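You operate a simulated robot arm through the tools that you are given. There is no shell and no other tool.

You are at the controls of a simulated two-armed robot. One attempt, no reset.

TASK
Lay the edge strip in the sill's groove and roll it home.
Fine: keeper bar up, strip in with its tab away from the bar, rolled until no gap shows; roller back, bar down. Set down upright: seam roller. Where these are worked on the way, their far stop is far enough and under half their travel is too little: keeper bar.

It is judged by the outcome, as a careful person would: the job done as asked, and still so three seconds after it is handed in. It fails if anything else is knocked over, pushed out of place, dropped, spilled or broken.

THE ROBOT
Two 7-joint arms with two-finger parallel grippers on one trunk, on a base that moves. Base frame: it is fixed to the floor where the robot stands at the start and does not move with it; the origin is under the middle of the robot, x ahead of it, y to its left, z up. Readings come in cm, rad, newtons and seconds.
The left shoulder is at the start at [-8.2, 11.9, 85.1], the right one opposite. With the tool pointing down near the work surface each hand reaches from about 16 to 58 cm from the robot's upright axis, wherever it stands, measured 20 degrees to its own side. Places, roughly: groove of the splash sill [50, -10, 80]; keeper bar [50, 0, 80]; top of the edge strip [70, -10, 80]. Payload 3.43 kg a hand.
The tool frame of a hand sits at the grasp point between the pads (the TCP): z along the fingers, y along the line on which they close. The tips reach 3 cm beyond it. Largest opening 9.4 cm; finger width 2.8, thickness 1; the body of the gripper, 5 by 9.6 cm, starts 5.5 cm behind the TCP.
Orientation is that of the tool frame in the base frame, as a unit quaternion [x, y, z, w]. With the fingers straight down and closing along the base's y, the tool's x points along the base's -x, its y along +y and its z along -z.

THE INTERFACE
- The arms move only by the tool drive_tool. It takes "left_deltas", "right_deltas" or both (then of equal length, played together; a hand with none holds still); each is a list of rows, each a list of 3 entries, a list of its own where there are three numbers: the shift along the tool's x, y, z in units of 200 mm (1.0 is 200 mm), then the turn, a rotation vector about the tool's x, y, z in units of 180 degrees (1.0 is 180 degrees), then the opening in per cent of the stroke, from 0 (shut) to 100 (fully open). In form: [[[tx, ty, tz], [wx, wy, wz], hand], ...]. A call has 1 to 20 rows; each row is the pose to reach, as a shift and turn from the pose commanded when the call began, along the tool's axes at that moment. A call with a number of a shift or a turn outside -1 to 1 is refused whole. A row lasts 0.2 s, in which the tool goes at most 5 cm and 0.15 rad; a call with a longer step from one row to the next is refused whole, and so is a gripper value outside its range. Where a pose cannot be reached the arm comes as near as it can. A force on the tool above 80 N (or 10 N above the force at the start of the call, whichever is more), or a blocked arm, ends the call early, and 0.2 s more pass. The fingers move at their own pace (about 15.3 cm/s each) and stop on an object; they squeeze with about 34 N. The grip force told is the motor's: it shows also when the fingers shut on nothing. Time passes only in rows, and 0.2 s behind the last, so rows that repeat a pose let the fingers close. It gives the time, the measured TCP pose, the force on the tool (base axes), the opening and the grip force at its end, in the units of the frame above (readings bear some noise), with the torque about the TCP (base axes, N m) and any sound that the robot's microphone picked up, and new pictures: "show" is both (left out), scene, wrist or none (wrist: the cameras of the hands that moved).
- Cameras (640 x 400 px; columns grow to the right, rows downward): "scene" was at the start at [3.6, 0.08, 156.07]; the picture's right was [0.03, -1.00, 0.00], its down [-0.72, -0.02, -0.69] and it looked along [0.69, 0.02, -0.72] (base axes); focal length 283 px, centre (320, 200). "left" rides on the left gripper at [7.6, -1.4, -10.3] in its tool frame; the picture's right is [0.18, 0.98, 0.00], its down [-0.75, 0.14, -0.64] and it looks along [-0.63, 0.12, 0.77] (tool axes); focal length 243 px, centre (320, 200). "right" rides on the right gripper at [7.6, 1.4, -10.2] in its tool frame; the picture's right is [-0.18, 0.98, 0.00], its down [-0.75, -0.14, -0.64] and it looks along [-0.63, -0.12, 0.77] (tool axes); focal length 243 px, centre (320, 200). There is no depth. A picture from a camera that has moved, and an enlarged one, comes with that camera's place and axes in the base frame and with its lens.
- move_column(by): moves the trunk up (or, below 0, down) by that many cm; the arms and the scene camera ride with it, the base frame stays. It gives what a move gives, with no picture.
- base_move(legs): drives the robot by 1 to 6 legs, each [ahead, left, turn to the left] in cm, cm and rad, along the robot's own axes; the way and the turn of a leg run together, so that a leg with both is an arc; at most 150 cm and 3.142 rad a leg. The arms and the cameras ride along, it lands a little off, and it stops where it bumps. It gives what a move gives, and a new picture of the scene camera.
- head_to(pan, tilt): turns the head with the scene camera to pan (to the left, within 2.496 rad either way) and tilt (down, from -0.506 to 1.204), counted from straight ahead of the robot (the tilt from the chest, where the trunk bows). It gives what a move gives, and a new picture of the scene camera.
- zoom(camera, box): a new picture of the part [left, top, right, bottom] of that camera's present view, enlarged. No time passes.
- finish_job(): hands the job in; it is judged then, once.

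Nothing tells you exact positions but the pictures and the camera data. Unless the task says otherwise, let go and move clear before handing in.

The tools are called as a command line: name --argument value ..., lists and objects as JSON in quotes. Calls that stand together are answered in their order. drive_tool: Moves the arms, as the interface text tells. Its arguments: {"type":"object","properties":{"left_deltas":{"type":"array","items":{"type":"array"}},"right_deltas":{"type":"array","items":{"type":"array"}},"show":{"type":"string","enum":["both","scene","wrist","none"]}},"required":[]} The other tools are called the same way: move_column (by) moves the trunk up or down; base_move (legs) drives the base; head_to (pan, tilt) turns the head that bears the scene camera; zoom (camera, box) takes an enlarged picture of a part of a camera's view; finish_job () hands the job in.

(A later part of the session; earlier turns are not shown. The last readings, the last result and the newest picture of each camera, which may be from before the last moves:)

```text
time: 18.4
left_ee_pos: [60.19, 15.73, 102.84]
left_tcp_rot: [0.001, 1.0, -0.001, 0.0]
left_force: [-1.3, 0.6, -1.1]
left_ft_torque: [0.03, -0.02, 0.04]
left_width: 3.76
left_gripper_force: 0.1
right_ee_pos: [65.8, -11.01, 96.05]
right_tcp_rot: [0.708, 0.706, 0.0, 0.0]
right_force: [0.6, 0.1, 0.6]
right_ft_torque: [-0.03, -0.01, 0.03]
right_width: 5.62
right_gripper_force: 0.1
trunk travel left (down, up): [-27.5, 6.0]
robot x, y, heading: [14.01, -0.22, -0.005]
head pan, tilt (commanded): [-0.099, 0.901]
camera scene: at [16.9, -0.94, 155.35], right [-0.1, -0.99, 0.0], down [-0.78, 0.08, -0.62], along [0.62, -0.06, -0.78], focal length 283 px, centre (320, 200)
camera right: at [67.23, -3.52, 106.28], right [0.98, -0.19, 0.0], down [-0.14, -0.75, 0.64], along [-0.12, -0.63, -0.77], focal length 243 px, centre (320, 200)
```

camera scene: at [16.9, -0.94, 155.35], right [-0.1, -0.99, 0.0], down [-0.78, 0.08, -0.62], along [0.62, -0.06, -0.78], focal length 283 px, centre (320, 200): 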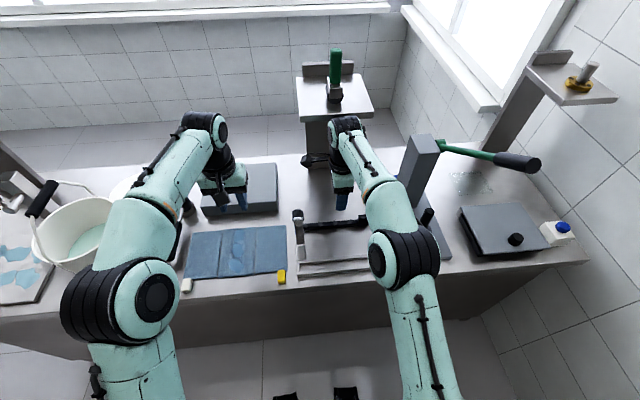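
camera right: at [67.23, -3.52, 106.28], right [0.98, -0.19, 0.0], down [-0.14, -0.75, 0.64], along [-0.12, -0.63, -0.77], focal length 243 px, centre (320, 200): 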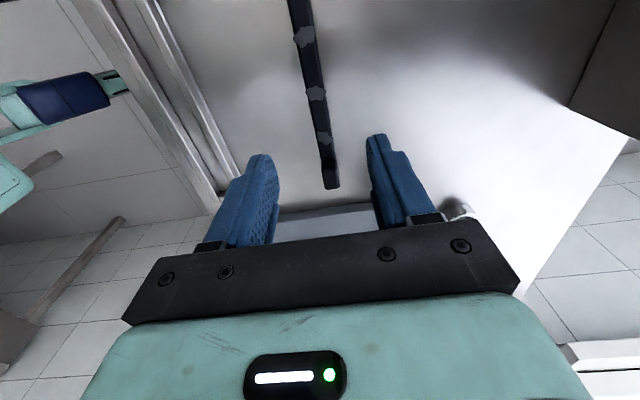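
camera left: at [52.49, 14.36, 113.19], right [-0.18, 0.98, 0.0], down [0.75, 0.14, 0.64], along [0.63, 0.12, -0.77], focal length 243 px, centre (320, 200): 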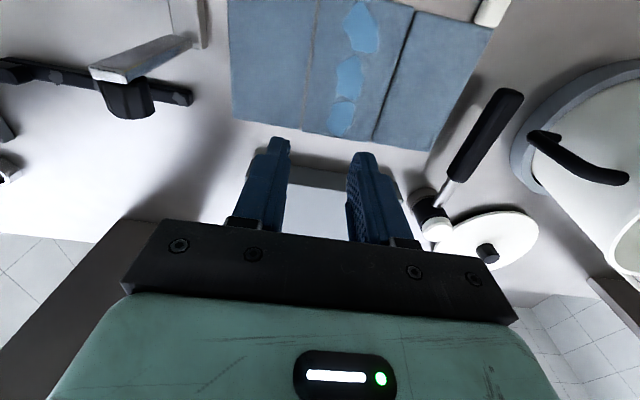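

zoom --camera "right" --box '[240, 0, 400, 220]'

zoom --camera "right" --box '[60, 0, 260, 220]'

zoom --camera "scene" --box '[280, 190, 400, 290]'

```text
1.82 times, centred on (320, 110) of right
camera zoom: at [67.23, -3.52, 106.28], right [0.98, -0.19, 0.0], down [-0.14, -0.75, 0.64], along [-0.12, -0.63, -0.77], focal length 441 px, centre (320, 364)
```

zoom: 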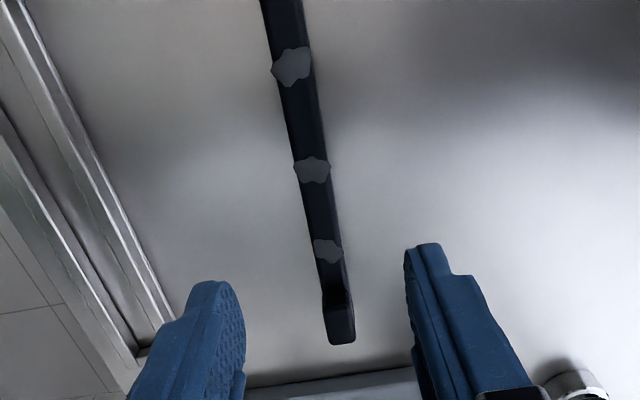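

```text
1.82 times, centred on (160, 110) of right
camera zoom: at [67.23, -3.52, 106.28], right [0.98, -0.19, 0.0], down [-0.14, -0.75, 0.64], along [-0.12, -0.63, -0.77], focal length 441 px, centre (611, 364)
```

zoom: 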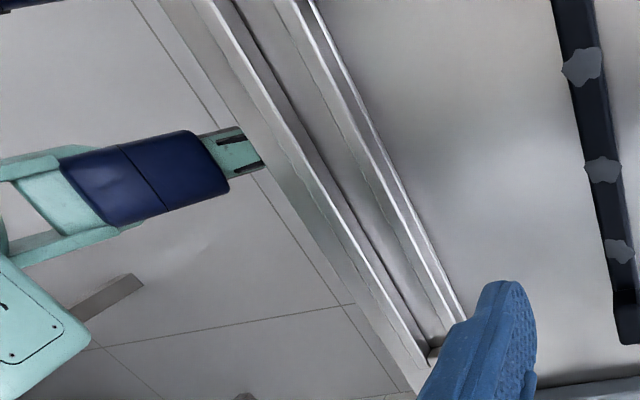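

```text
4.00 times, centred on (340, 240) of scene
camera zoom: at [16.9, -0.94, 155.35], right [-0.1, -0.99, 0.0], down [-0.78, 0.08, -0.62], along [0.62, -0.06, -0.78], focal length 1131 px, centre (240, 40)
```

zoom: 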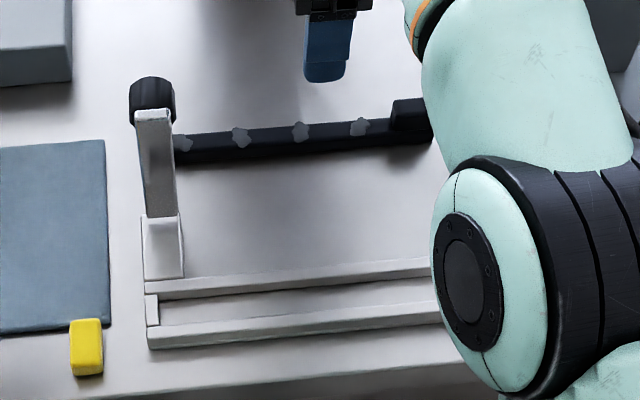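

zoom --camera "scene" --box '[294, 250, 344, 284]'

zoom --camera "scene" --box '[296, 208, 390, 260]'

zoom --camera "right" --box '[270, 20, 370, 200]'

```text
11.76 times, centred on (319, 267) of scene
camera zoom: at [16.9, -0.94, 155.35], right [-0.1, -0.99, 0.0], down [-0.78, 0.08, -0.62], along [0.62, -0.06, -0.78], focal length 3328 px, centre (332, -588)
```

zoom: 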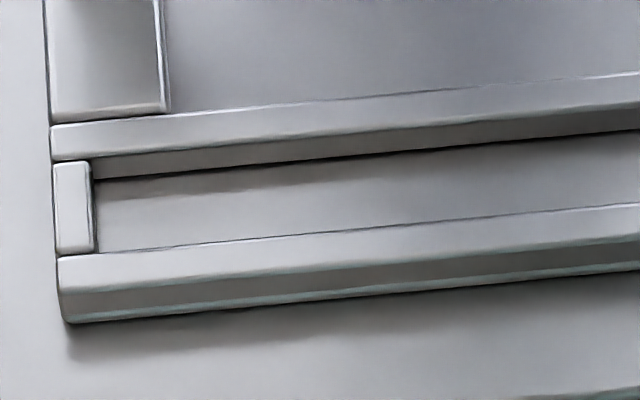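

```text
6.81 times, centred on (343, 234) of scene
camera zoom: at [16.9, -0.94, 155.35], right [-0.1, -0.99, 0.0], down [-0.78, 0.08, -0.62], along [0.62, -0.06, -0.78], focal length 1926 px, centre (163, -32)
```

zoom: 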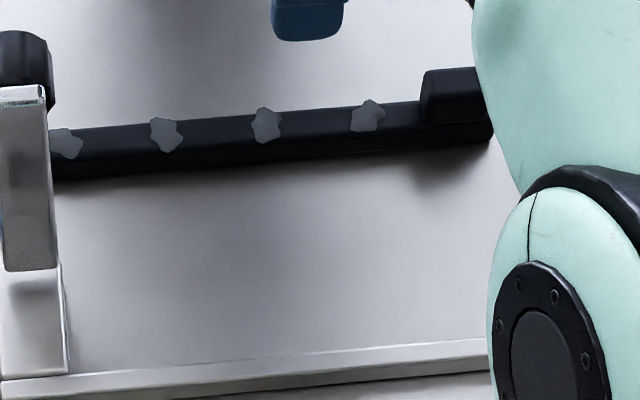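

```text
2.22 times, centred on (320, 110) of right
camera zoom: at [67.23, -3.52, 106.28], right [0.98, -0.19, 0.0], down [-0.14, -0.75, 0.64], along [-0.12, -0.63, -0.77], focal length 539 px, centre (320, 400)
```

zoom: 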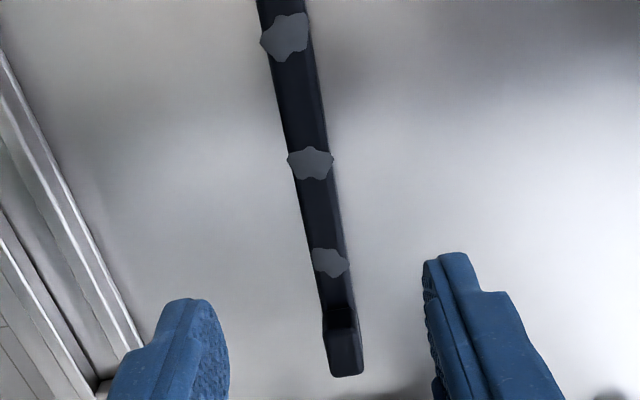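

The strip's centre line reads about x 65.1, top about z 82.4, counter about z 80.4; the groove is 2.5 cm wide, centred near x 51.6. I lower the right hand over the strip at y −12.5 in two steps.

drive_tool --right_deltas '[[[-0.075, -0.03, 0.15], [0, 0, 0], 45], [[-0.075, -0.03, 0.3], [0, 0, 0], 45], [[-0.075, -0.03, 0.4], [0, 0, 0], 45], [[-0.075, -0.03, 0.4], [0, 0, 0], 45]]' --show "both"

```text
time: 19.4
left_ee_pos: [60.09, 15.8, 102.95]
left_tcp_rot: [0.001, 1.0, 0.0, 0.0]
left_force: [-1.1, -0.7, 0.3]
left_ft_torque: [0.0, -0.02, 0.01]
left_width: 3.75
left_gripper_force: 0.1
right_ee_pos: [65.28, -12.53, 87.96]
right_tcp_rot: [0.708, 0.706, 0.0, 0.0]
right_force: [-0.1, -0.8, -0.1]
right_ft_torque: [-0.02, 0.0, 0.01]
right_width: 4.21
right_gripper_force: 0.0
trunk travel left (down, up): [-27.5, 6.0]
robot x, y, heading: [14.09, -0.23, -0.003]
head pan, tilt (commanded): [-0.099, 0.901]
camera scene: at [16.94, -0.92, 155.35], right [-0.1, -0.99, 0.0], down [-0.78, 0.08, -0.62], along [0.62, -0.06, -0.78], focal length 283 px, centre (320, 200)
camera right: at [66.66, -4.99, 98.19], right [0.98, -0.19, 0.0], down [-0.14, -0.75, 0.64], along [-0.12, -0.63, -0.77], focal length 243 px, centre (320, 200)
```

scene: 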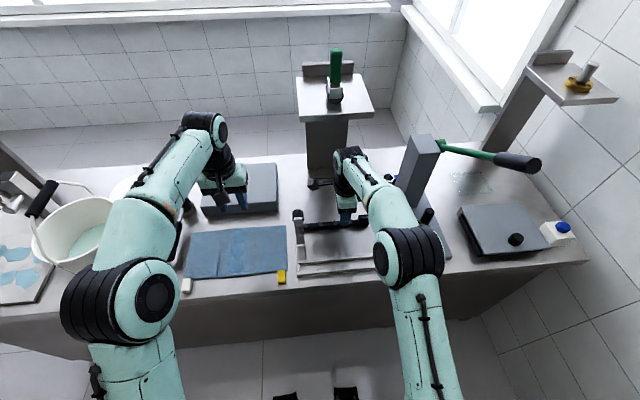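
right: 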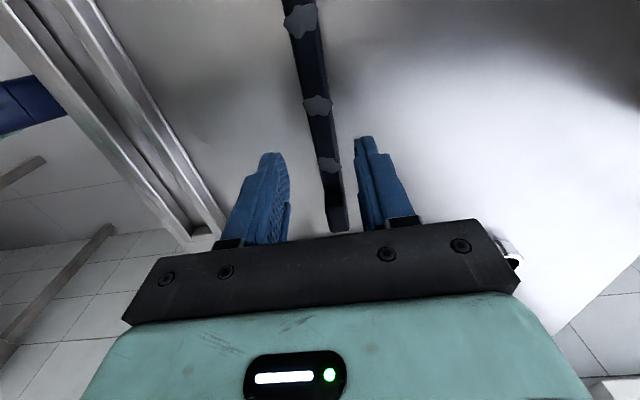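

drive_tool --right_deltas '[[[0, 0, 0.09], [0, 0, 0], 45], [[0, 0, 0.173], [0, 0, 0], 45], [[0, 0, 0.173], [0, 0, 0], 45]]' --show "wrist"

zoom --camera "right" --box '[200, 60, 440, 250]'

zoom --camera "scene" --box '[290, 180, 380, 240]'

```text
time: 20.2
left_ee_pos: [60.16, 15.77, 102.88]
left_tcp_rot: [0.001, 1.0, 0.0, 0.0]
left_force: [-0.1, 0.3, 0.7]
left_ft_torque: [0.0, -0.01, 0.01]
left_width: 3.77
left_gripper_force: 0.1
right_ee_pos: [65.15, -12.61, 84.58]
right_tcp_rot: [0.707, 0.707, 0.0, 0.0]
right_force: [-0.7, -0.7, 0.8]
right_ft_torque: [-0.02, 0.02, -0.02]
right_width: 4.22
right_gripper_force: 0.1
trunk travel left (down, up): [-27.5, 6.0]
robot x, y, heading: [13.92, 0.19, 0.003]
head pan, tilt (commanded): [-0.099, 0.901]
camera right: at [66.59, -5.03, 94.75], right [0.98, -0.19, 0.0], down [-0.14, -0.75, 0.64], along [-0.12, -0.63, -0.77], focal length 243 px, centre (320, 200)
```

right: 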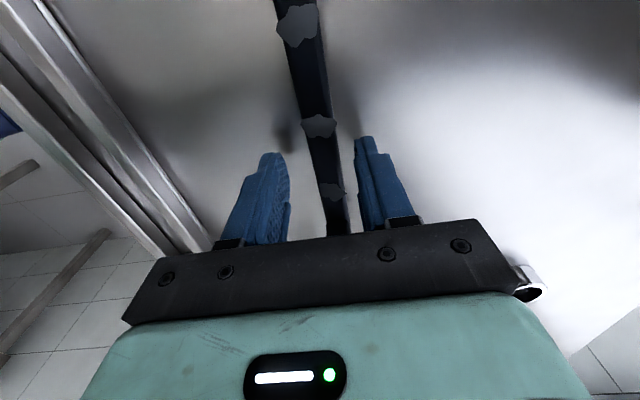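

```text
2.11 times, centred on (320, 155) of right
camera zoom: at [66.59, -5.03, 94.75], right [0.98, -0.19, 0.0], down [-0.14, -0.75, 0.64], along [-0.12, -0.63, -0.77], focal length 511 px, centre (320, 295)
```

zoom: 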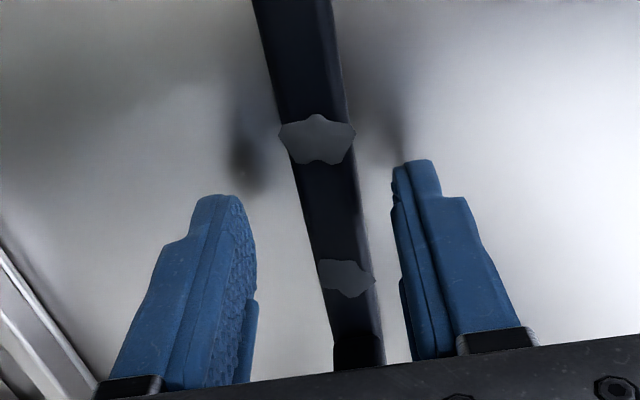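

```text
6.67 times, centred on (335, 210) of scene
camera zoom: at [16.94, -0.92, 155.35], right [-0.1, -0.99, 0.0], down [-0.78, 0.08, -0.62], along [0.62, -0.06, -0.78], focal length 1886 px, centre (220, 133)
```

zoom: 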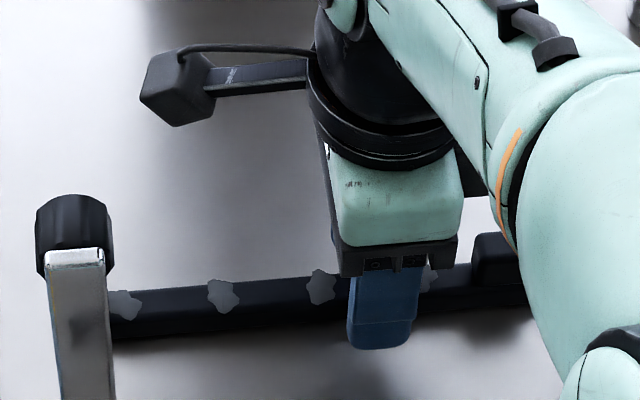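

drive_tool --right_deltas '[[[0, 0, 0], [0, 0, 0], 30], [[0, 0, 0], [0, 0, 0], 15], [[0, 0, 0], [0, 0, 0], 8], [[0, 0, 0], [0, 0, 0], 5], [[0, 0, 0], [0, 0, 0], 5]]' --show "wrist"

zoom --camera "scene" --box '[290, 180, 380, 240]'

```text
time: 21.4
left_ee_pos: [60.21, 15.72, 102.91]
left_tcp_rot: [0.001, 1.0, 0.0, 0.001]
left_force: [0.2, -0.3, 0.0]
left_ft_torque: [0.02, 0.01, 0.0]
left_width: 3.75
left_gripper_force: 0.0
right_ee_pos: [65.11, -12.61, 84.56]
right_tcp_rot: [0.708, 0.706, -0.001, 0.0]
right_force: [1.6, -0.5, 3.4]
right_ft_torque: [-0.04, -0.03, 0.01]
right_width: 1.69
right_gripper_force: 34.1
trunk travel left (down, up): [-27.5, 6.0]
robot x, y, heading: [13.85, 0.2, -0.004]
head pan, tilt (commanded): [-0.099, 0.901]
camera right: at [66.6, -5.01, 94.8], right [0.98, -0.19, 0.0], down [-0.14, -0.75, 0.64], along [-0.12, -0.63, -0.77], focal length 243 px, centre (320, 200)
```

right: 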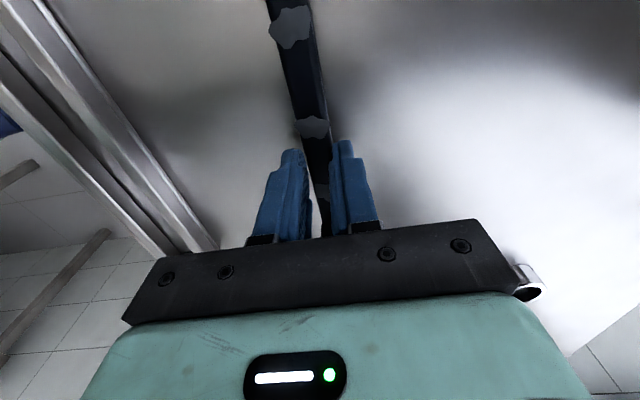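

```text
6.67 times, centred on (335, 210) of scene
camera zoom: at [16.94, -0.92, 155.35], right [-0.1, -0.99, 0.0], down [-0.78, 0.08, -0.62], along [0.62, -0.06, -0.78], focal length 1886 px, centre (220, 133)
```

zoom: 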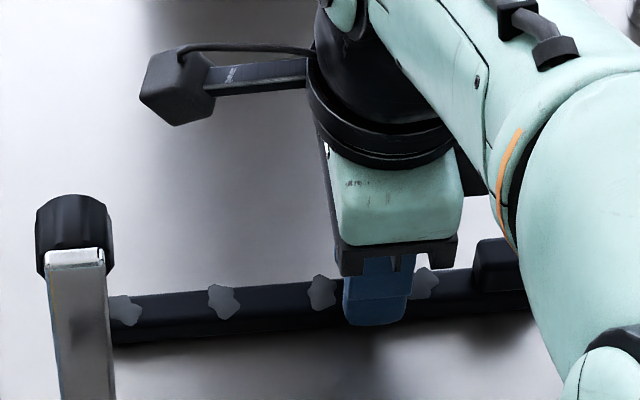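

The strip is held (1.7 cm wide, against a 2.5 cm groove). I lift it 4 cm and slide it a little to the right, clear of the raised bar.

drive_tool --right_deltas '[[[0, 0, -0.05], [0, 0, 0], 5], [[0, 0, -0.12], [0, 0, 0], 5], [[0, 0, -0.2], [0, 0, 0], 5], [[-0.06, 0, -0.2], [0, 0, 0], 5], [[-0.12, 0, -0.2], [0, 0, 0], 5], [[-0.12, 0, -0.2], [0, 0, 0], 5]]' --show "both"

zoom --camera "scene" --box '[290, 180, 400, 260]'

```text
time: 22.8
left_ee_pos: [60.11, 15.84, 102.84]
left_tcp_rot: [0.001, 1.0, 0.0, 0.0]
left_force: [-0.5, 1.2, -0.1]
left_ft_torque: [0.0, -0.01, -0.02]
left_width: 3.76
left_gripper_force: 0.1
right_ee_pos: [65.21, -15.03, 88.45]
right_tcp_rot: [0.708, 0.706, -0.001, -0.001]
right_force: [0.3, 0.0, -0.9]
right_ft_torque: [0.0, 0.0, 0.01]
right_width: 1.71
right_gripper_force: 34.3
trunk travel left (down, up): [-27.5, 6.0]
robot x, y, heading: [13.62, 0.3, -0.004]
head pan, tilt (commanded): [-0.099, 0.901]
camera scene: at [16.96, -0.91, 155.35], right [-0.1, -0.99, 0.0], down [-0.78, 0.08, -0.62], along [0.62, -0.06, -0.78], focal length 283 px, centre (320, 200)
camera right: at [66.62, -7.38, 98.76], right [0.98, -0.18, 0.0], down [-0.14, -0.75, 0.64], along [-0.12, -0.63, -0.77], focal length 243 px, centre (320, 200)
```

scene: 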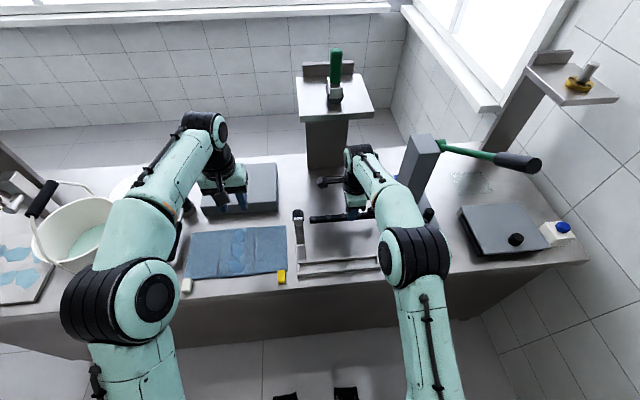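
right: 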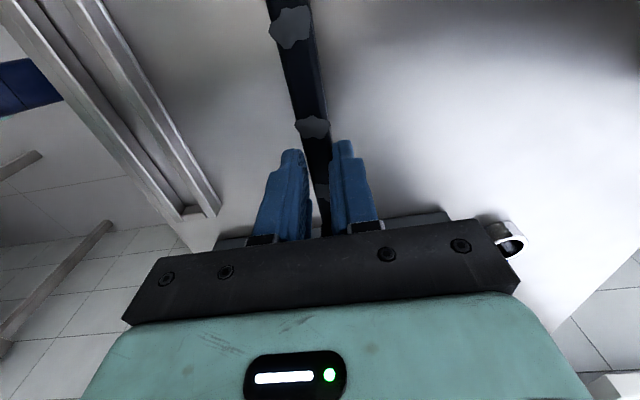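

```text
5.00 times, centred on (345, 220) of scene
camera zoom: at [16.96, -0.91, 155.35], right [-0.1, -0.99, 0.0], down [-0.78, 0.08, -0.62], along [0.62, -0.06, -0.78], focal length 1414 px, centre (195, 100)
```

zoom: 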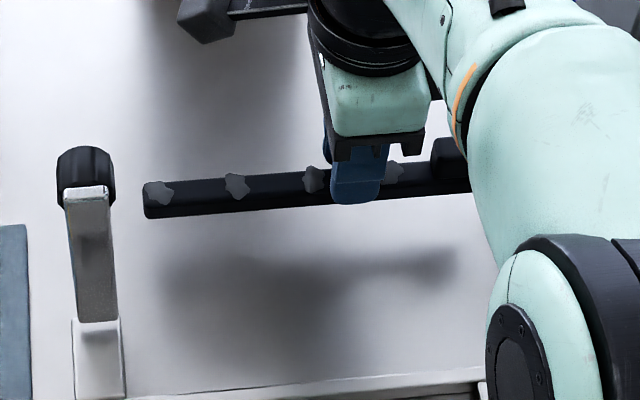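

The strip hangs level. I carry it forward of the bar to above the groove, then slide it left to line up (target TCP about [51.6, −11.45]).

drive_tool --right_deltas '[[[0, -0.17, 0], [0, 0, 0], 5], [[0, -0.34, 0], [0, 0, 0], 5], [[0, -0.51, 0], [0, 0, 0], 5], [[0, -0.68, 0], [0, 0, 0], 5], [[0.09, -0.68, 0], [0, 0, 0], 5], [[0.178, -0.68, 0], [0, 0, 0], 5], [[0.178, -0.68, 0], [0, 0, 0], 5]]' --show "both"

zoom --camera "right" --box '[220, 0, 420, 200]'

zoom --camera "scene" --box '[280, 210, 400, 290]'

```text
time: 24.4
left_ee_pos: [60.11, 15.65, 102.87]
left_tcp_rot: [0.0, 1.0, 0.0, -0.001]
left_force: [0.7, -0.5, 1.0]
left_ft_torque: [-0.04, 0.01, 0.01]
left_width: 3.76
left_gripper_force: 0.0
right_ee_pos: [51.55, -11.37, 88.51]
right_tcp_rot: [0.708, 0.706, -0.001, 0.0]
right_force: [0.2, 0.6, -1.3]
right_ft_torque: [-0.02, 0.0, 0.04]
right_width: 1.73
right_gripper_force: 34.0
trunk travel left (down, up): [-27.5, 6.0]
robot x, y, heading: [13.96, 0.31, -0.001]
head pan, tilt (commanded): [-0.099, 0.901]
camera scene: at [16.96, -0.95, 155.35], right [-0.1, -0.99, 0.0], down [-0.78, 0.08, -0.62], along [0.62, -0.06, -0.78], focal length 283 px, centre (320, 200)
camera right: at [53.02, -3.79, 98.8], right [0.98, -0.19, 0.0], down [-0.14, -0.75, 0.64], along [-0.12, -0.63, -0.77], focal length 243 px, centre (320, 200)
```

scene: 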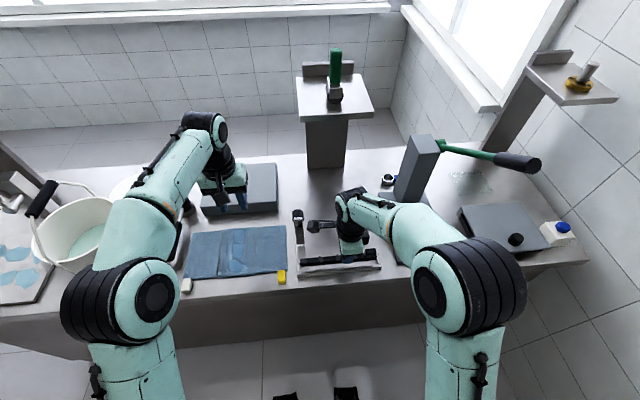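
right: 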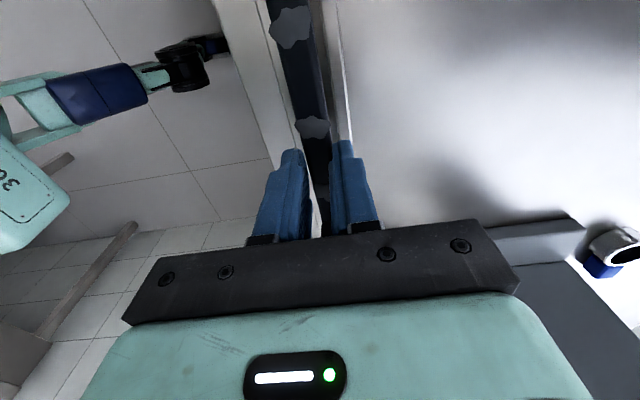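

```text
2.00 times, centred on (320, 100) of right
camera zoom: at [53.02, -3.79, 98.8], right [0.98, -0.19, 0.0], down [-0.14, -0.75, 0.64], along [-0.12, -0.63, -0.77], focal length 485 px, centre (320, 400)
```

zoom: 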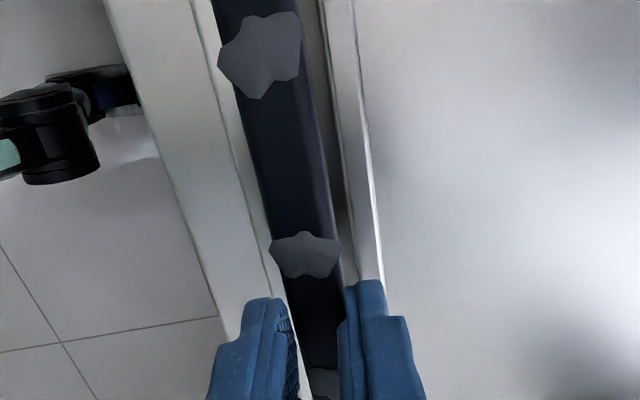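

```text
5.00 times, centred on (340, 250) of scene
camera zoom: at [16.96, -0.95, 155.35], right [-0.1, -0.99, 0.0], down [-0.78, 0.08, -0.62], along [0.62, -0.06, -0.78], focal length 1414 px, centre (220, -50)
```

zoom: 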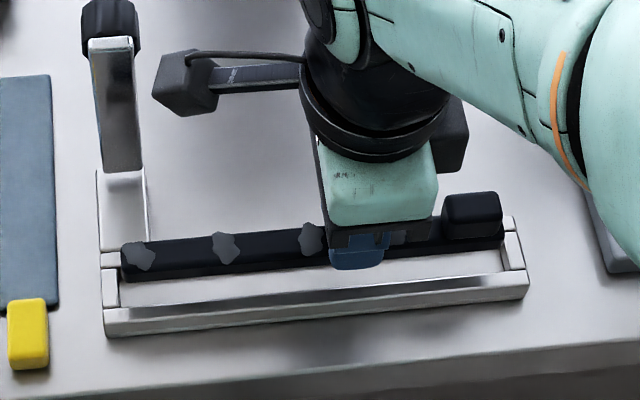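

zoom --camera "right" --box '[250, 30, 370, 150]'

zoom --camera "scene" --box '[295, 240, 345, 284]'

zoom --camera "scene" --box '[350, 240, 390, 276]'

```text
3.33 times, centred on (310, 90) of right
camera zoom: at [53.02, -3.79, 98.8], right [0.98, -0.19, 0.0], down [-0.14, -0.75, 0.64], along [-0.12, -0.63, -0.77], focal length 809 px, centre (353, 567)
```

zoom: 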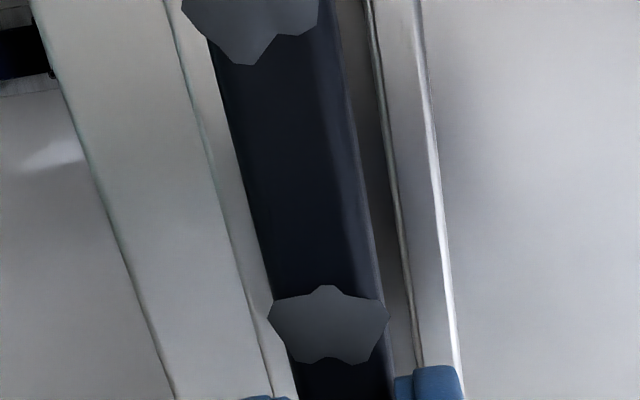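

```text
9.09 times, centred on (320, 262) of scene
camera zoom: at [16.96, -0.95, 155.35], right [-0.1, -0.99, 0.0], down [-0.78, 0.08, -0.62], along [0.62, -0.06, -0.78], focal length 2571 px, centre (320, -364)
```

zoom: 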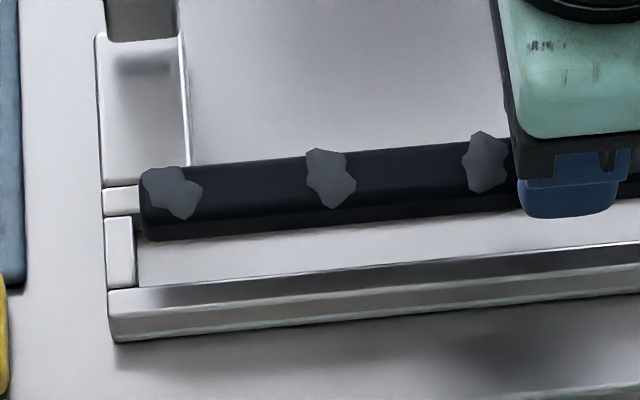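

```text
11.11 times, centred on (370, 258) of scene
camera zoom: at [16.96, -0.95, 155.35], right [-0.1, -0.99, 0.0], down [-0.78, 0.08, -0.62], along [0.62, -0.06, -0.78], focal length 3143 px, centre (-236, -444)
```

zoom: 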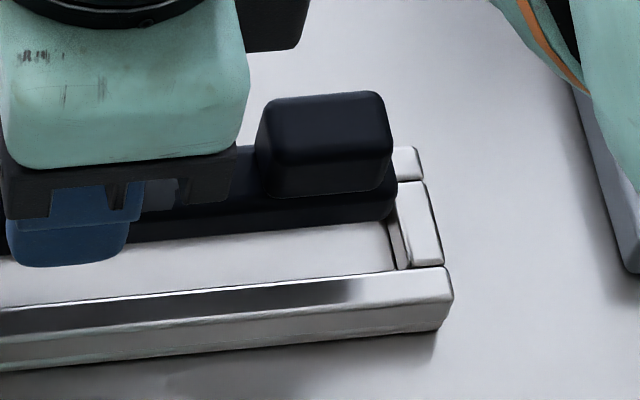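

The strip hangs over the groove; from both cameras it needs about 0.2 cm to the right and 0.1 cm away from me. I shift it and lower it until its bottom is about 1 cm into the groove, with the fingertips still above the rails.

drive_tool --right_deltas '[[[-0.0095, 0.005, 0], [0, 0, 0], 5], [[-0.0095, 0.005, 0.06], [0, 0, 0], 5], [[-0.0095, 0.005, 0.11], [0, 0, 0], 5], [[-0.0095, 0.005, 0.14], [0, 0, 0], 5], [[-0.0095, 0.005, 0.16], [0, 0, 0], 5], [[-0.0095, 0.005, 0.16], [0, 0, 0], 5]]' --show "both"

zoom --camera "right" --box '[250, 30, 370, 150]'

zoom --camera "scene" --box '[295, 240, 345, 284]'

zoom --camera "scene" --box '[350, 240, 390, 276]'

```text
time: 25.8
left_ee_pos: [60.18, 15.69, 102.82]
left_tcp_rot: [0.001, 1.0, 0.0, 0.0]
left_force: [1.2, 0.1, -0.5]
left_ft_torque: [0.02, -0.01, -0.01]
left_width: 3.75
left_gripper_force: 0.0
right_ee_pos: [51.6, -11.48, 85.28]
right_tcp_rot: [0.708, 0.706, -0.001, 0.0]
right_force: [0.3, -0.5, -1.9]
right_ft_torque: [-0.04, -0.01, 0.02]
right_width: 1.7
right_gripper_force: 33.8
trunk travel left (down, up): [-27.5, 6.0]
robot x, y, heading: [14.14, -0.05, -0.002]
head pan, tilt (commanded): [-0.099, 0.901]
camera scene: at [16.95, -0.93, 155.35], right [-0.1, -0.99, 0.0], down [-0.78, 0.08, -0.62], along [0.62, -0.06, -0.78], focal length 283 px, centre (320, 200)
camera right: at [53.1, -4.04, 95.52], right [0.98, -0.19, 0.0], down [-0.14, -0.75, 0.64], along [-0.12, -0.63, -0.77], focal length 243 px, centre (320, 200)
```

scene: 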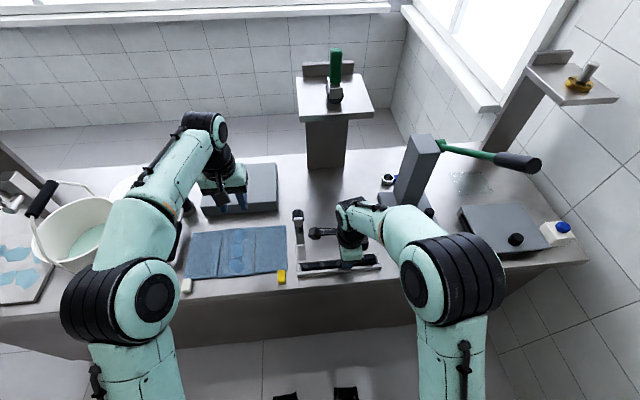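
right: 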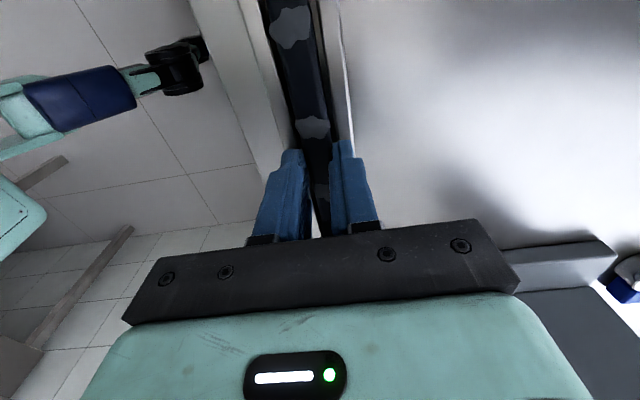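

```text
3.33 times, centred on (310, 90) of right
camera zoom: at [53.1, -4.04, 95.52], right [0.98, -0.19, 0.0], down [-0.14, -0.75, 0.64], along [-0.12, -0.63, -0.77], focal length 809 px, centre (353, 567)
```

zoom: 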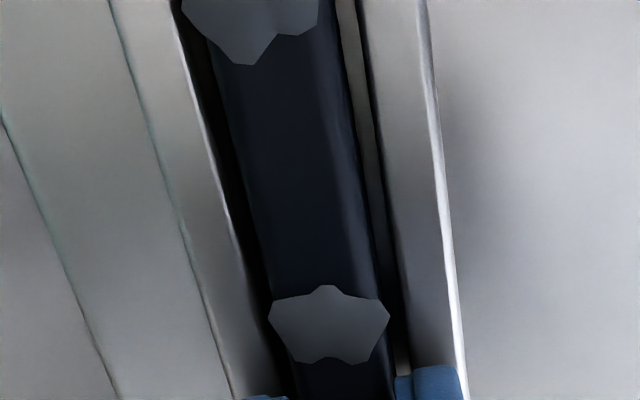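

```text
9.09 times, centred on (320, 262) of scene
camera zoom: at [16.95, -0.93, 155.35], right [-0.1, -0.99, 0.0], down [-0.78, 0.08, -0.62], along [0.62, -0.06, -0.78], focal length 2571 px, centre (320, -364)
```

zoom: 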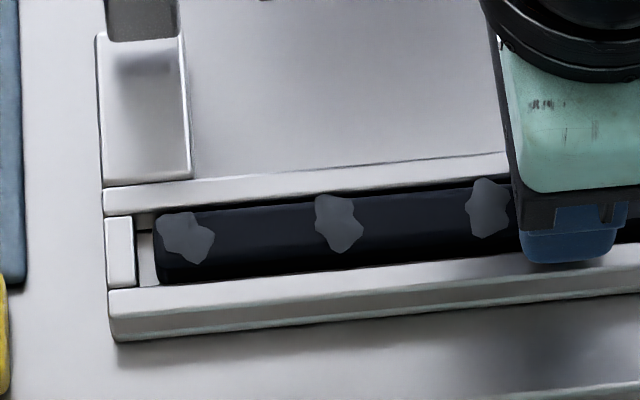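

```text
11.11 times, centred on (370, 258) of scene
camera zoom: at [16.95, -0.93, 155.35], right [-0.1, -0.99, 0.0], down [-0.78, 0.08, -0.62], along [0.62, -0.06, -0.78], focal length 3143 px, centre (-236, -444)
```

zoom: 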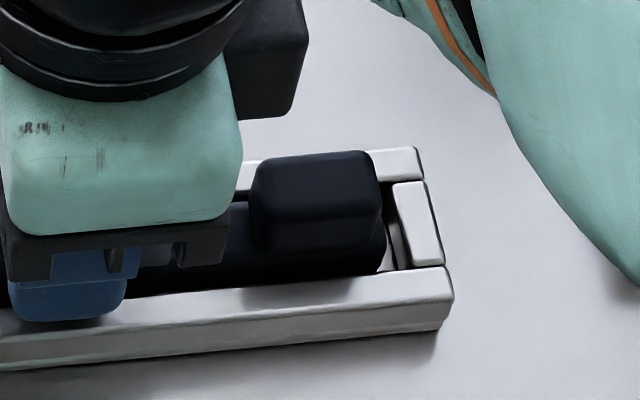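

Strip is inside the groove on all sides with no contact force. I open the fingers gently and rise.

drive_tool --right_deltas '[[[0, 0, 0], [0, 0, 0], 22], [[0, 0, 0], [0, 0, 0], 30], [[0, 0, 0], [0, 0, 0], 35], [[0, 0, -0.1], [0, 0, 0], 35], [[0, 0, -0.25], [0, 0, 0], 40], [[0, 0, -0.45], [0, 0, 0], 40], [[0, 0, -0.45], [0, 0, 0], 40]]' --show "both"

zoom --camera "scene" --box '[290, 230, 400, 290]'

zoom --camera "right" --box '[230, 0, 390, 200]'

```text
time: 27.4
left_ee_pos: [60.18, 15.67, 102.79]
left_tcp_rot: [0.001, 1.0, 0.0, 0.0]
left_force: [-0.1, 0.6, 0.3]
left_ft_torque: [-0.02, -0.02, 0.02]
left_width: 3.77
left_gripper_force: 0.2
right_ee_pos: [51.75, -11.57, 94.42]
right_tcp_rot: [0.708, 0.706, 0.0, 0.0]
right_force: [0.0, 0.0, 1.1]
right_ft_torque: [-0.01, -0.01, 0.03]
right_width: 3.73
right_gripper_force: 0.1
trunk travel left (down, up): [-27.5, 6.0]
robot x, y, heading: [13.59, -0.4, -0.002]
head pan, tilt (commanded): [-0.099, 0.901]
camera scene: at [16.98, -0.92, 155.35], right [-0.1, -0.99, 0.0], down [-0.78, 0.08, -0.62], along [0.62, -0.06, -0.78], focal length 283 px, centre (320, 200)
camera right: at [53.18, -4.0, 104.57], right [0.98, -0.19, 0.0], down [-0.14, -0.75, 0.64], along [-0.12, -0.63, -0.77], focal length 243 px, centre (320, 200)
```

scene: 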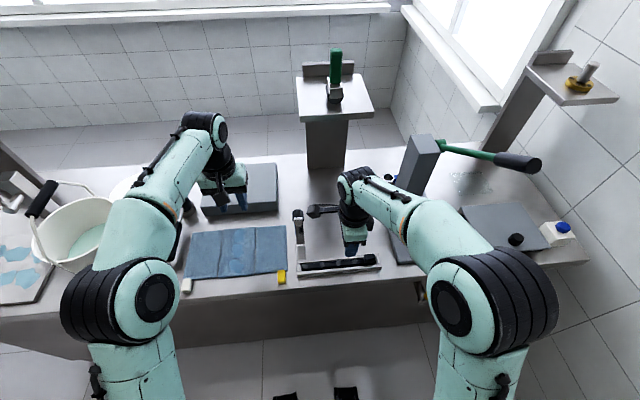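
right: 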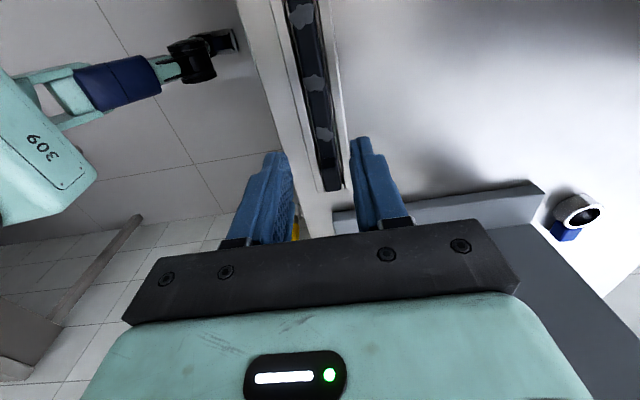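

```text
5.82 times, centred on (345, 260) of scene
camera zoom: at [16.98, -0.92, 155.35], right [-0.1, -0.99, 0.0], down [-0.78, 0.08, -0.62], along [0.62, -0.06, -0.78], focal length 1646 px, centre (174, -149)
```

zoom: 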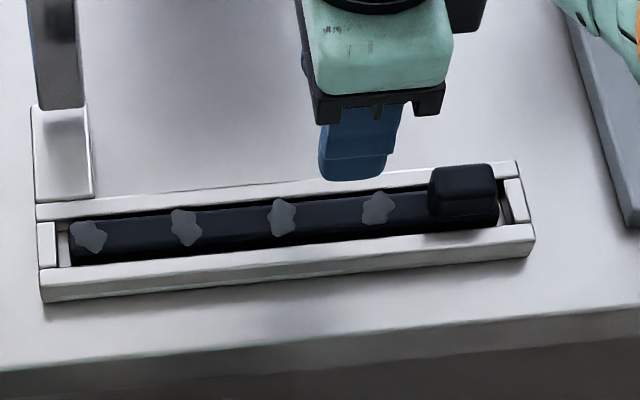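

```text
2.00 times, centred on (310, 100) of right
camera zoom: at [53.18, -4.0, 104.57], right [0.98, -0.19, 0.0], down [-0.14, -0.75, 0.64], along [-0.12, -0.63, -0.77], focal length 485 px, centre (340, 400)
```

zoom: 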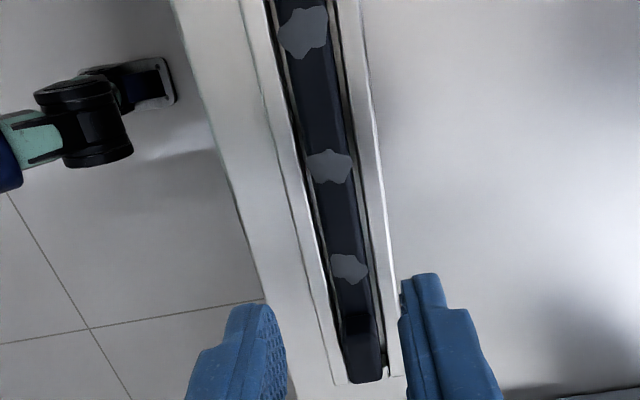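

The strip lies in the groove along its full length. Now for the roller: I retract the left arm, raise the right hand, turn it back and pitch it forward so it can grasp the roller's upright handle.

drive_tool --left_deltas '[[[0.06, 0.02, -0.02], [0, 0, 0], 40], [[0.12, 0.04, -0.04], [0, 0, 0], 40], [[0.19, 0.06, -0.06], [0, 0, 0], 40], [[0.26, 0.08, -0.07], [0, 0, 0], 40], [[0.32, 0.1, -0.08], [0, 0, 0], 40], [[0.39, 0.12, -0.09], [0, 0, 0], 40], [[0.45, 0.14, -0.1], [0, 0, 0], 40], [[0.52, 0.16, -0.12], [0, 0, 0], 40], [[0.58, 0.18, -0.13], [0, 0, 0], 40], [[0.64, 0.2, -0.14], [0, 0, 0], 40], [[0.7, 0.215, -0.15], [0, 0, 0], 40]]' --right_deltas '[[[0, 0, -0.1], [0, 0, 0], 50], [[-0.02, -0.01, -0.2], [0, 0, -0.046], 60], [[-0.05, -0.03, -0.3], [0, 0, -0.092], 60], [[-0.08, -0.05, -0.4], [0, 0, -0.138], 60], [[-0.12, -0.07, -0.5], [0, 0, -0.184], 60], [[-0.16, -0.1, -0.58], [0, 0, -0.23], 60], [[-0.2, -0.12, -0.66], [0, 0, -0.276], 60], [[-0.24, -0.14, -0.72], [0, 0, -0.322], 60], [[-0.28, -0.16, -0.78], [0, 0, -0.368], 60], [[-0.3, -0.18, -0.83], [0, 0, -0.414], 60], [[-0.32, -0.19, -0.88], [0, 0, -0.46], 60]]' --show "scene"

```text
time: 29.8
left_ee_pos: [46.03, 20.09, 106.04]
left_tcp_rot: [0.001, 1.0, 0.0, 0.0]
left_force: [0.3, 0.0, 0.1]
left_ft_torque: [0.03, 0.0, 0.02]
left_width: 3.77
left_gripper_force: 0.0
right_ee_pos: [47.93, -18.22, 111.83]
right_tcp_rot: [0.062, 0.998, -0.001, 0.0]
right_force: [0.7, 1.0, 0.0]
right_ft_torque: [0.0, -0.01, 0.01]
right_width: 5.62
right_gripper_force: 0.1
trunk travel left (down, up): [-27.5, 6.0]
robot x, y, heading: [14.0, 0.15, -0.0]
head pan, tilt (commanded): [-0.099, 0.901]
camera scene: at [16.9, -0.92, 155.35], right [-0.1, -0.99, 0.0], down [-0.78, 0.08, -0.62], along [0.62, -0.06, -0.78], focal length 283 px, centre (320, 200)
```

scene: 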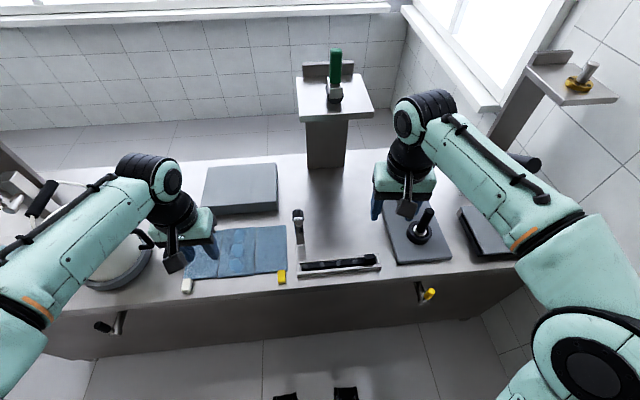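

drive_tool --right_deltas '[[[0, 0, 0], [0, 0, -0.0395], 60], [[0, 0, 0], [0, 0, -0.0395], 60]]' --show "none"

zoom --camera "scene" --box '[290, 235, 390, 285]'

zoom --camera "scene" --box '[310, 40, 360, 115]'

zoom --camera "scene" --box '[285, 55, 385, 130]'

```text
time: 30.4
left_ee_pos: [46.19, 20.16, 105.87]
left_tcp_rot: [0.001, 1.0, 0.0, 0.001]
left_force: [0.4, -0.8, -0.6]
left_ft_torque: [0.01, 0.01, 0.01]
left_width: 3.76
left_gripper_force: 0.1
right_ee_pos: [47.85, -18.11, 111.89]
right_tcp_rot: [0.0, 1.0, -0.001, 0.0]
right_force: [0.1, 0.0, 0.1]
right_ft_torque: [0.0, -0.01, 0.02]
right_width: 5.68
right_gripper_force: 0.2
trunk travel left (down, up): [-27.5, 6.0]
robot x, y, heading: [13.62, 0.2, -0.005]
head pan, tilt (commanded): [-0.099, 0.901]
```

```text
6.40 times, centred on (340, 260) of scene
camera zoom: at [16.95, -0.92, 155.35], right [-0.1, -0.99, 0.0], down [-0.78, 0.08, -0.62], along [0.62, -0.06, -0.78], focal length 1810 px, centre (192, -184)
```

zoom: 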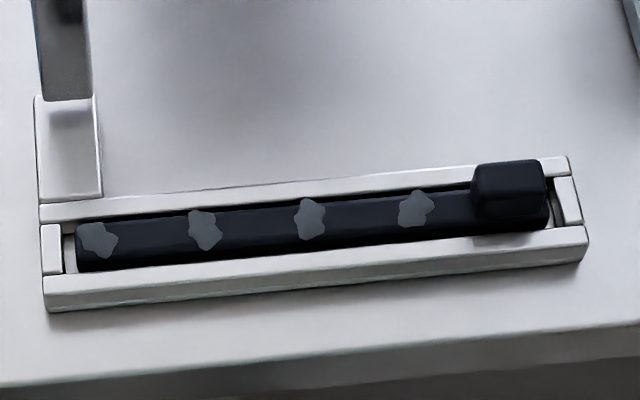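

```text
5.33 times, centred on (335, 78) of scene
camera zoom: at [16.95, -0.92, 155.35], right [-0.1, -0.99, 0.0], down [-0.78, 0.08, -0.62], along [0.62, -0.06, -0.78], focal length 1509 px, centre (240, 853)
```

zoom: 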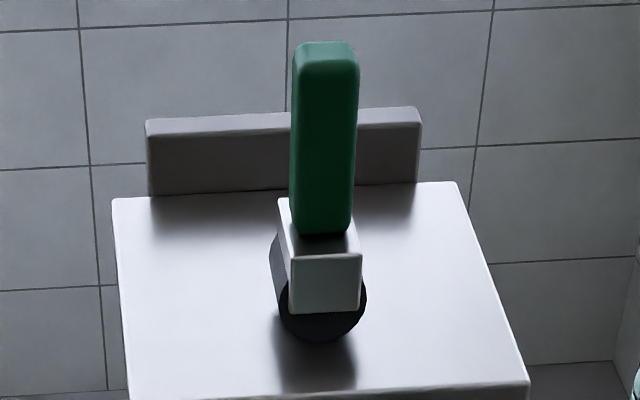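

```text
5.33 times, centred on (335, 92) of scene
camera zoom: at [16.95, -0.92, 155.35], right [-0.1, -0.99, 0.0], down [-0.78, 0.08, -0.62], along [0.62, -0.06, -0.78], focal length 1509 px, centre (240, 773)
```

zoom: 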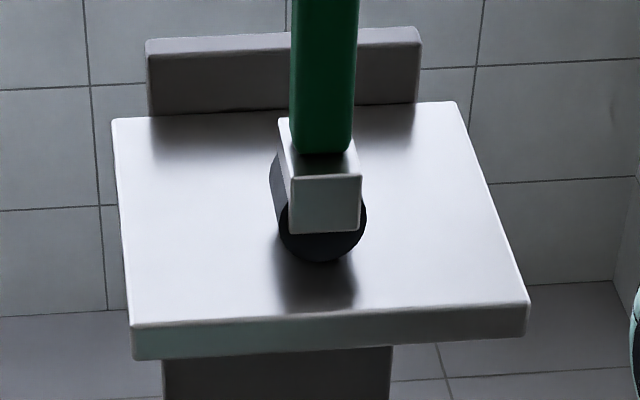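

I pitch the right hand forward (30° below horizontal), raise the trunk and drive ahead.

drive_tool --right_deltas '[[[0, 0, 0], [0, -0.0417, 0], 60], [[0, 0, 0], [0, -0.0834, 0], 60], [[0, 0, 0], [0, -0.125, 0], 60], [[0, 0, 0], [0, -0.1667, 0], 60], [[0, 0, 0], [0, -0.2084, 0], 60], [[0, 0, 0], [0, -0.25, 0], 60], [[0, 0, 0], [0, -0.2917, 0], 60], [[0, 0, 0], [0, -0.3333, 0], 60], [[0, 0, 0], [0, -0.3333, 0], 60]]' --show "both"

move_column --by 6

```text
time: 32.4
left_ee_pos: [46.09, 20.15, 105.96]
left_tcp_rot: [0.001, 1.0, 0.0, 0.001]
left_force: [-0.2, 0.2, 0.1]
left_ft_torque: [0.02, -0.01, 0.0]
left_width: 3.75
left_gripper_force: 0.0
right_ee_pos: [47.82, -17.94, 111.96]
right_tcp_rot: [0.001, 0.866, -0.001, 0.501]
right_force: [0.0, -0.7, -0.1]
right_ft_torque: [-0.01, 0.03, 0.0]
right_width: 5.63
right_gripper_force: 0.0
trunk travel left (down, up): [-27.5, 6.0]
robot x, y, heading: [13.7, -0.02, -0.002]
head pan, tilt (commanded): [-0.099, 0.901]
camera scene: at [16.97, -0.95, 155.35], right [-0.1, -0.99, 0.0], down [-0.78, 0.08, -0.62], along [0.62, -0.06, -0.78], focal length 283 px, centre (320, 200)
camera right: at [35.18, -16.57, 110.44], right [0.09, 0.98, 0.16], down [-0.18, -0.14, 0.97], along [0.98, -0.12, 0.16], focal length 243 px, centre (320, 200)
```

scene: 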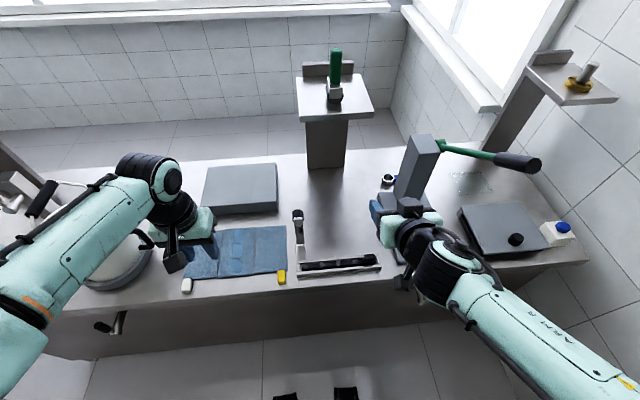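
right: 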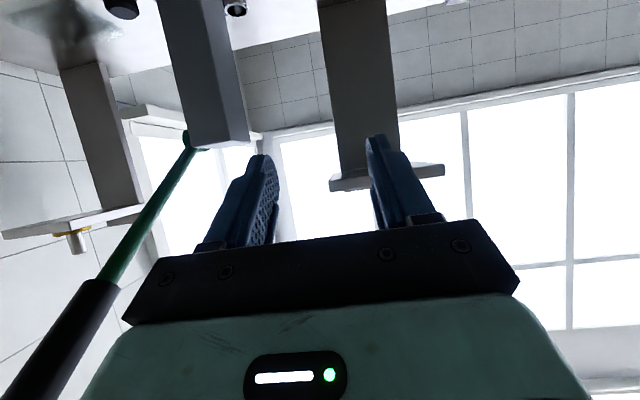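

```text
time: 33.4
left_ee_pos: [46.2, 20.2, 111.94]
left_tcp_rot: [0.001, 1.0, 0.0, 0.0]
left_force: [-1.1, -0.4, -0.6]
left_ft_torque: [-0.01, -0.04, 0.01]
left_width: 3.75
left_gripper_force: 0.0
right_ee_pos: [47.89, -17.96, 117.98]
right_tcp_rot: [0.001, 0.866, -0.001, 0.5]
right_force: [0.0, 0.3, -0.1]
right_ft_torque: [0.01, -0.01, 0.0]
right_width: 5.68
right_gripper_force: 0.0
trunk travel left (down, up): [-33.5, 0.0]
robot x, y, heading: [13.76, 0.17, -0.006]
head pan, tilt (commanded): [-0.099, 0.901]
```

head_to --pan -0.12 --tilt 0.75

zoom --camera "scene" --box '[270, 60, 390, 180]'

zoom --camera "right" --box '[0, 0, 640, 400]'

```text
time: 34.1
left_ee_pos: [46.12, 20.15, 112.04]
left_tcp_rot: [0.001, 1.0, 0.0, 0.0]
left_force: [0.5, 0.3, -0.2]
left_ft_torque: [0.02, -0.01, 0.01]
left_width: 3.77
left_gripper_force: 0.2
right_ee_pos: [47.89, -17.99, 117.89]
right_tcp_rot: [0.001, 0.866, -0.001, 0.5]
right_force: [0.2, 0.6, 0.6]
right_ft_torque: [0.04, 0.0, -0.02]
right_width: 5.64
right_gripper_force: 0.0
trunk travel left (down, up): [-33.5, 0.0]
robot x, y, heading: [13.93, 0.18, 0.001]
head pan, tilt (commanded): [-0.12, 0.75]
camera scene: at [17.52, -1.17, 162.85], right [-0.12, -0.99, 0.0], down [-0.68, 0.08, -0.73], along [0.73, -0.09, -0.68], focal length 283 px, centre (320, 200)
```

scene: 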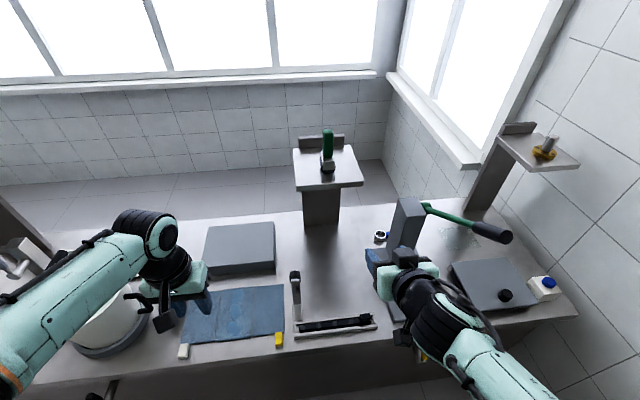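

```text
3.33 times, centred on (330, 120) of scene
camera zoom: at [17.52, -1.17, 162.85], right [-0.12, -0.99, 0.0], down [-0.68, 0.08, -0.73], along [0.73, -0.09, -0.68], focal length 943 px, centre (287, 467)
```

zoom: 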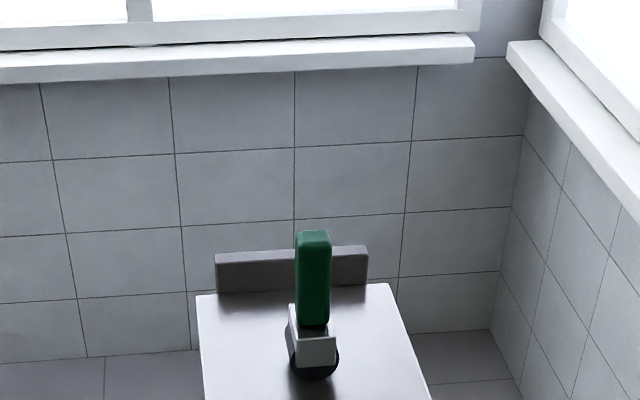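

```text
1.00 times, centred on (320, 200) of right (not enlarged: the box is as wide or as high as the picture)
camera zoom: at [35.13, -16.55, 116.45], right [0.09, 0.98, 0.16], down [-0.18, -0.14, 0.97], along [0.98, -0.12, 0.16], focal length 243 px, centre (320, 200)
```

zoom: 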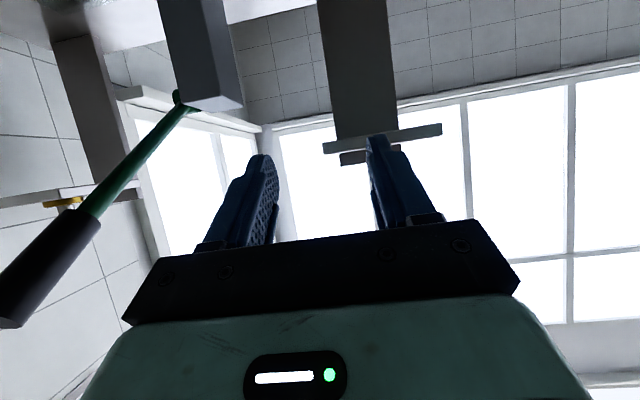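

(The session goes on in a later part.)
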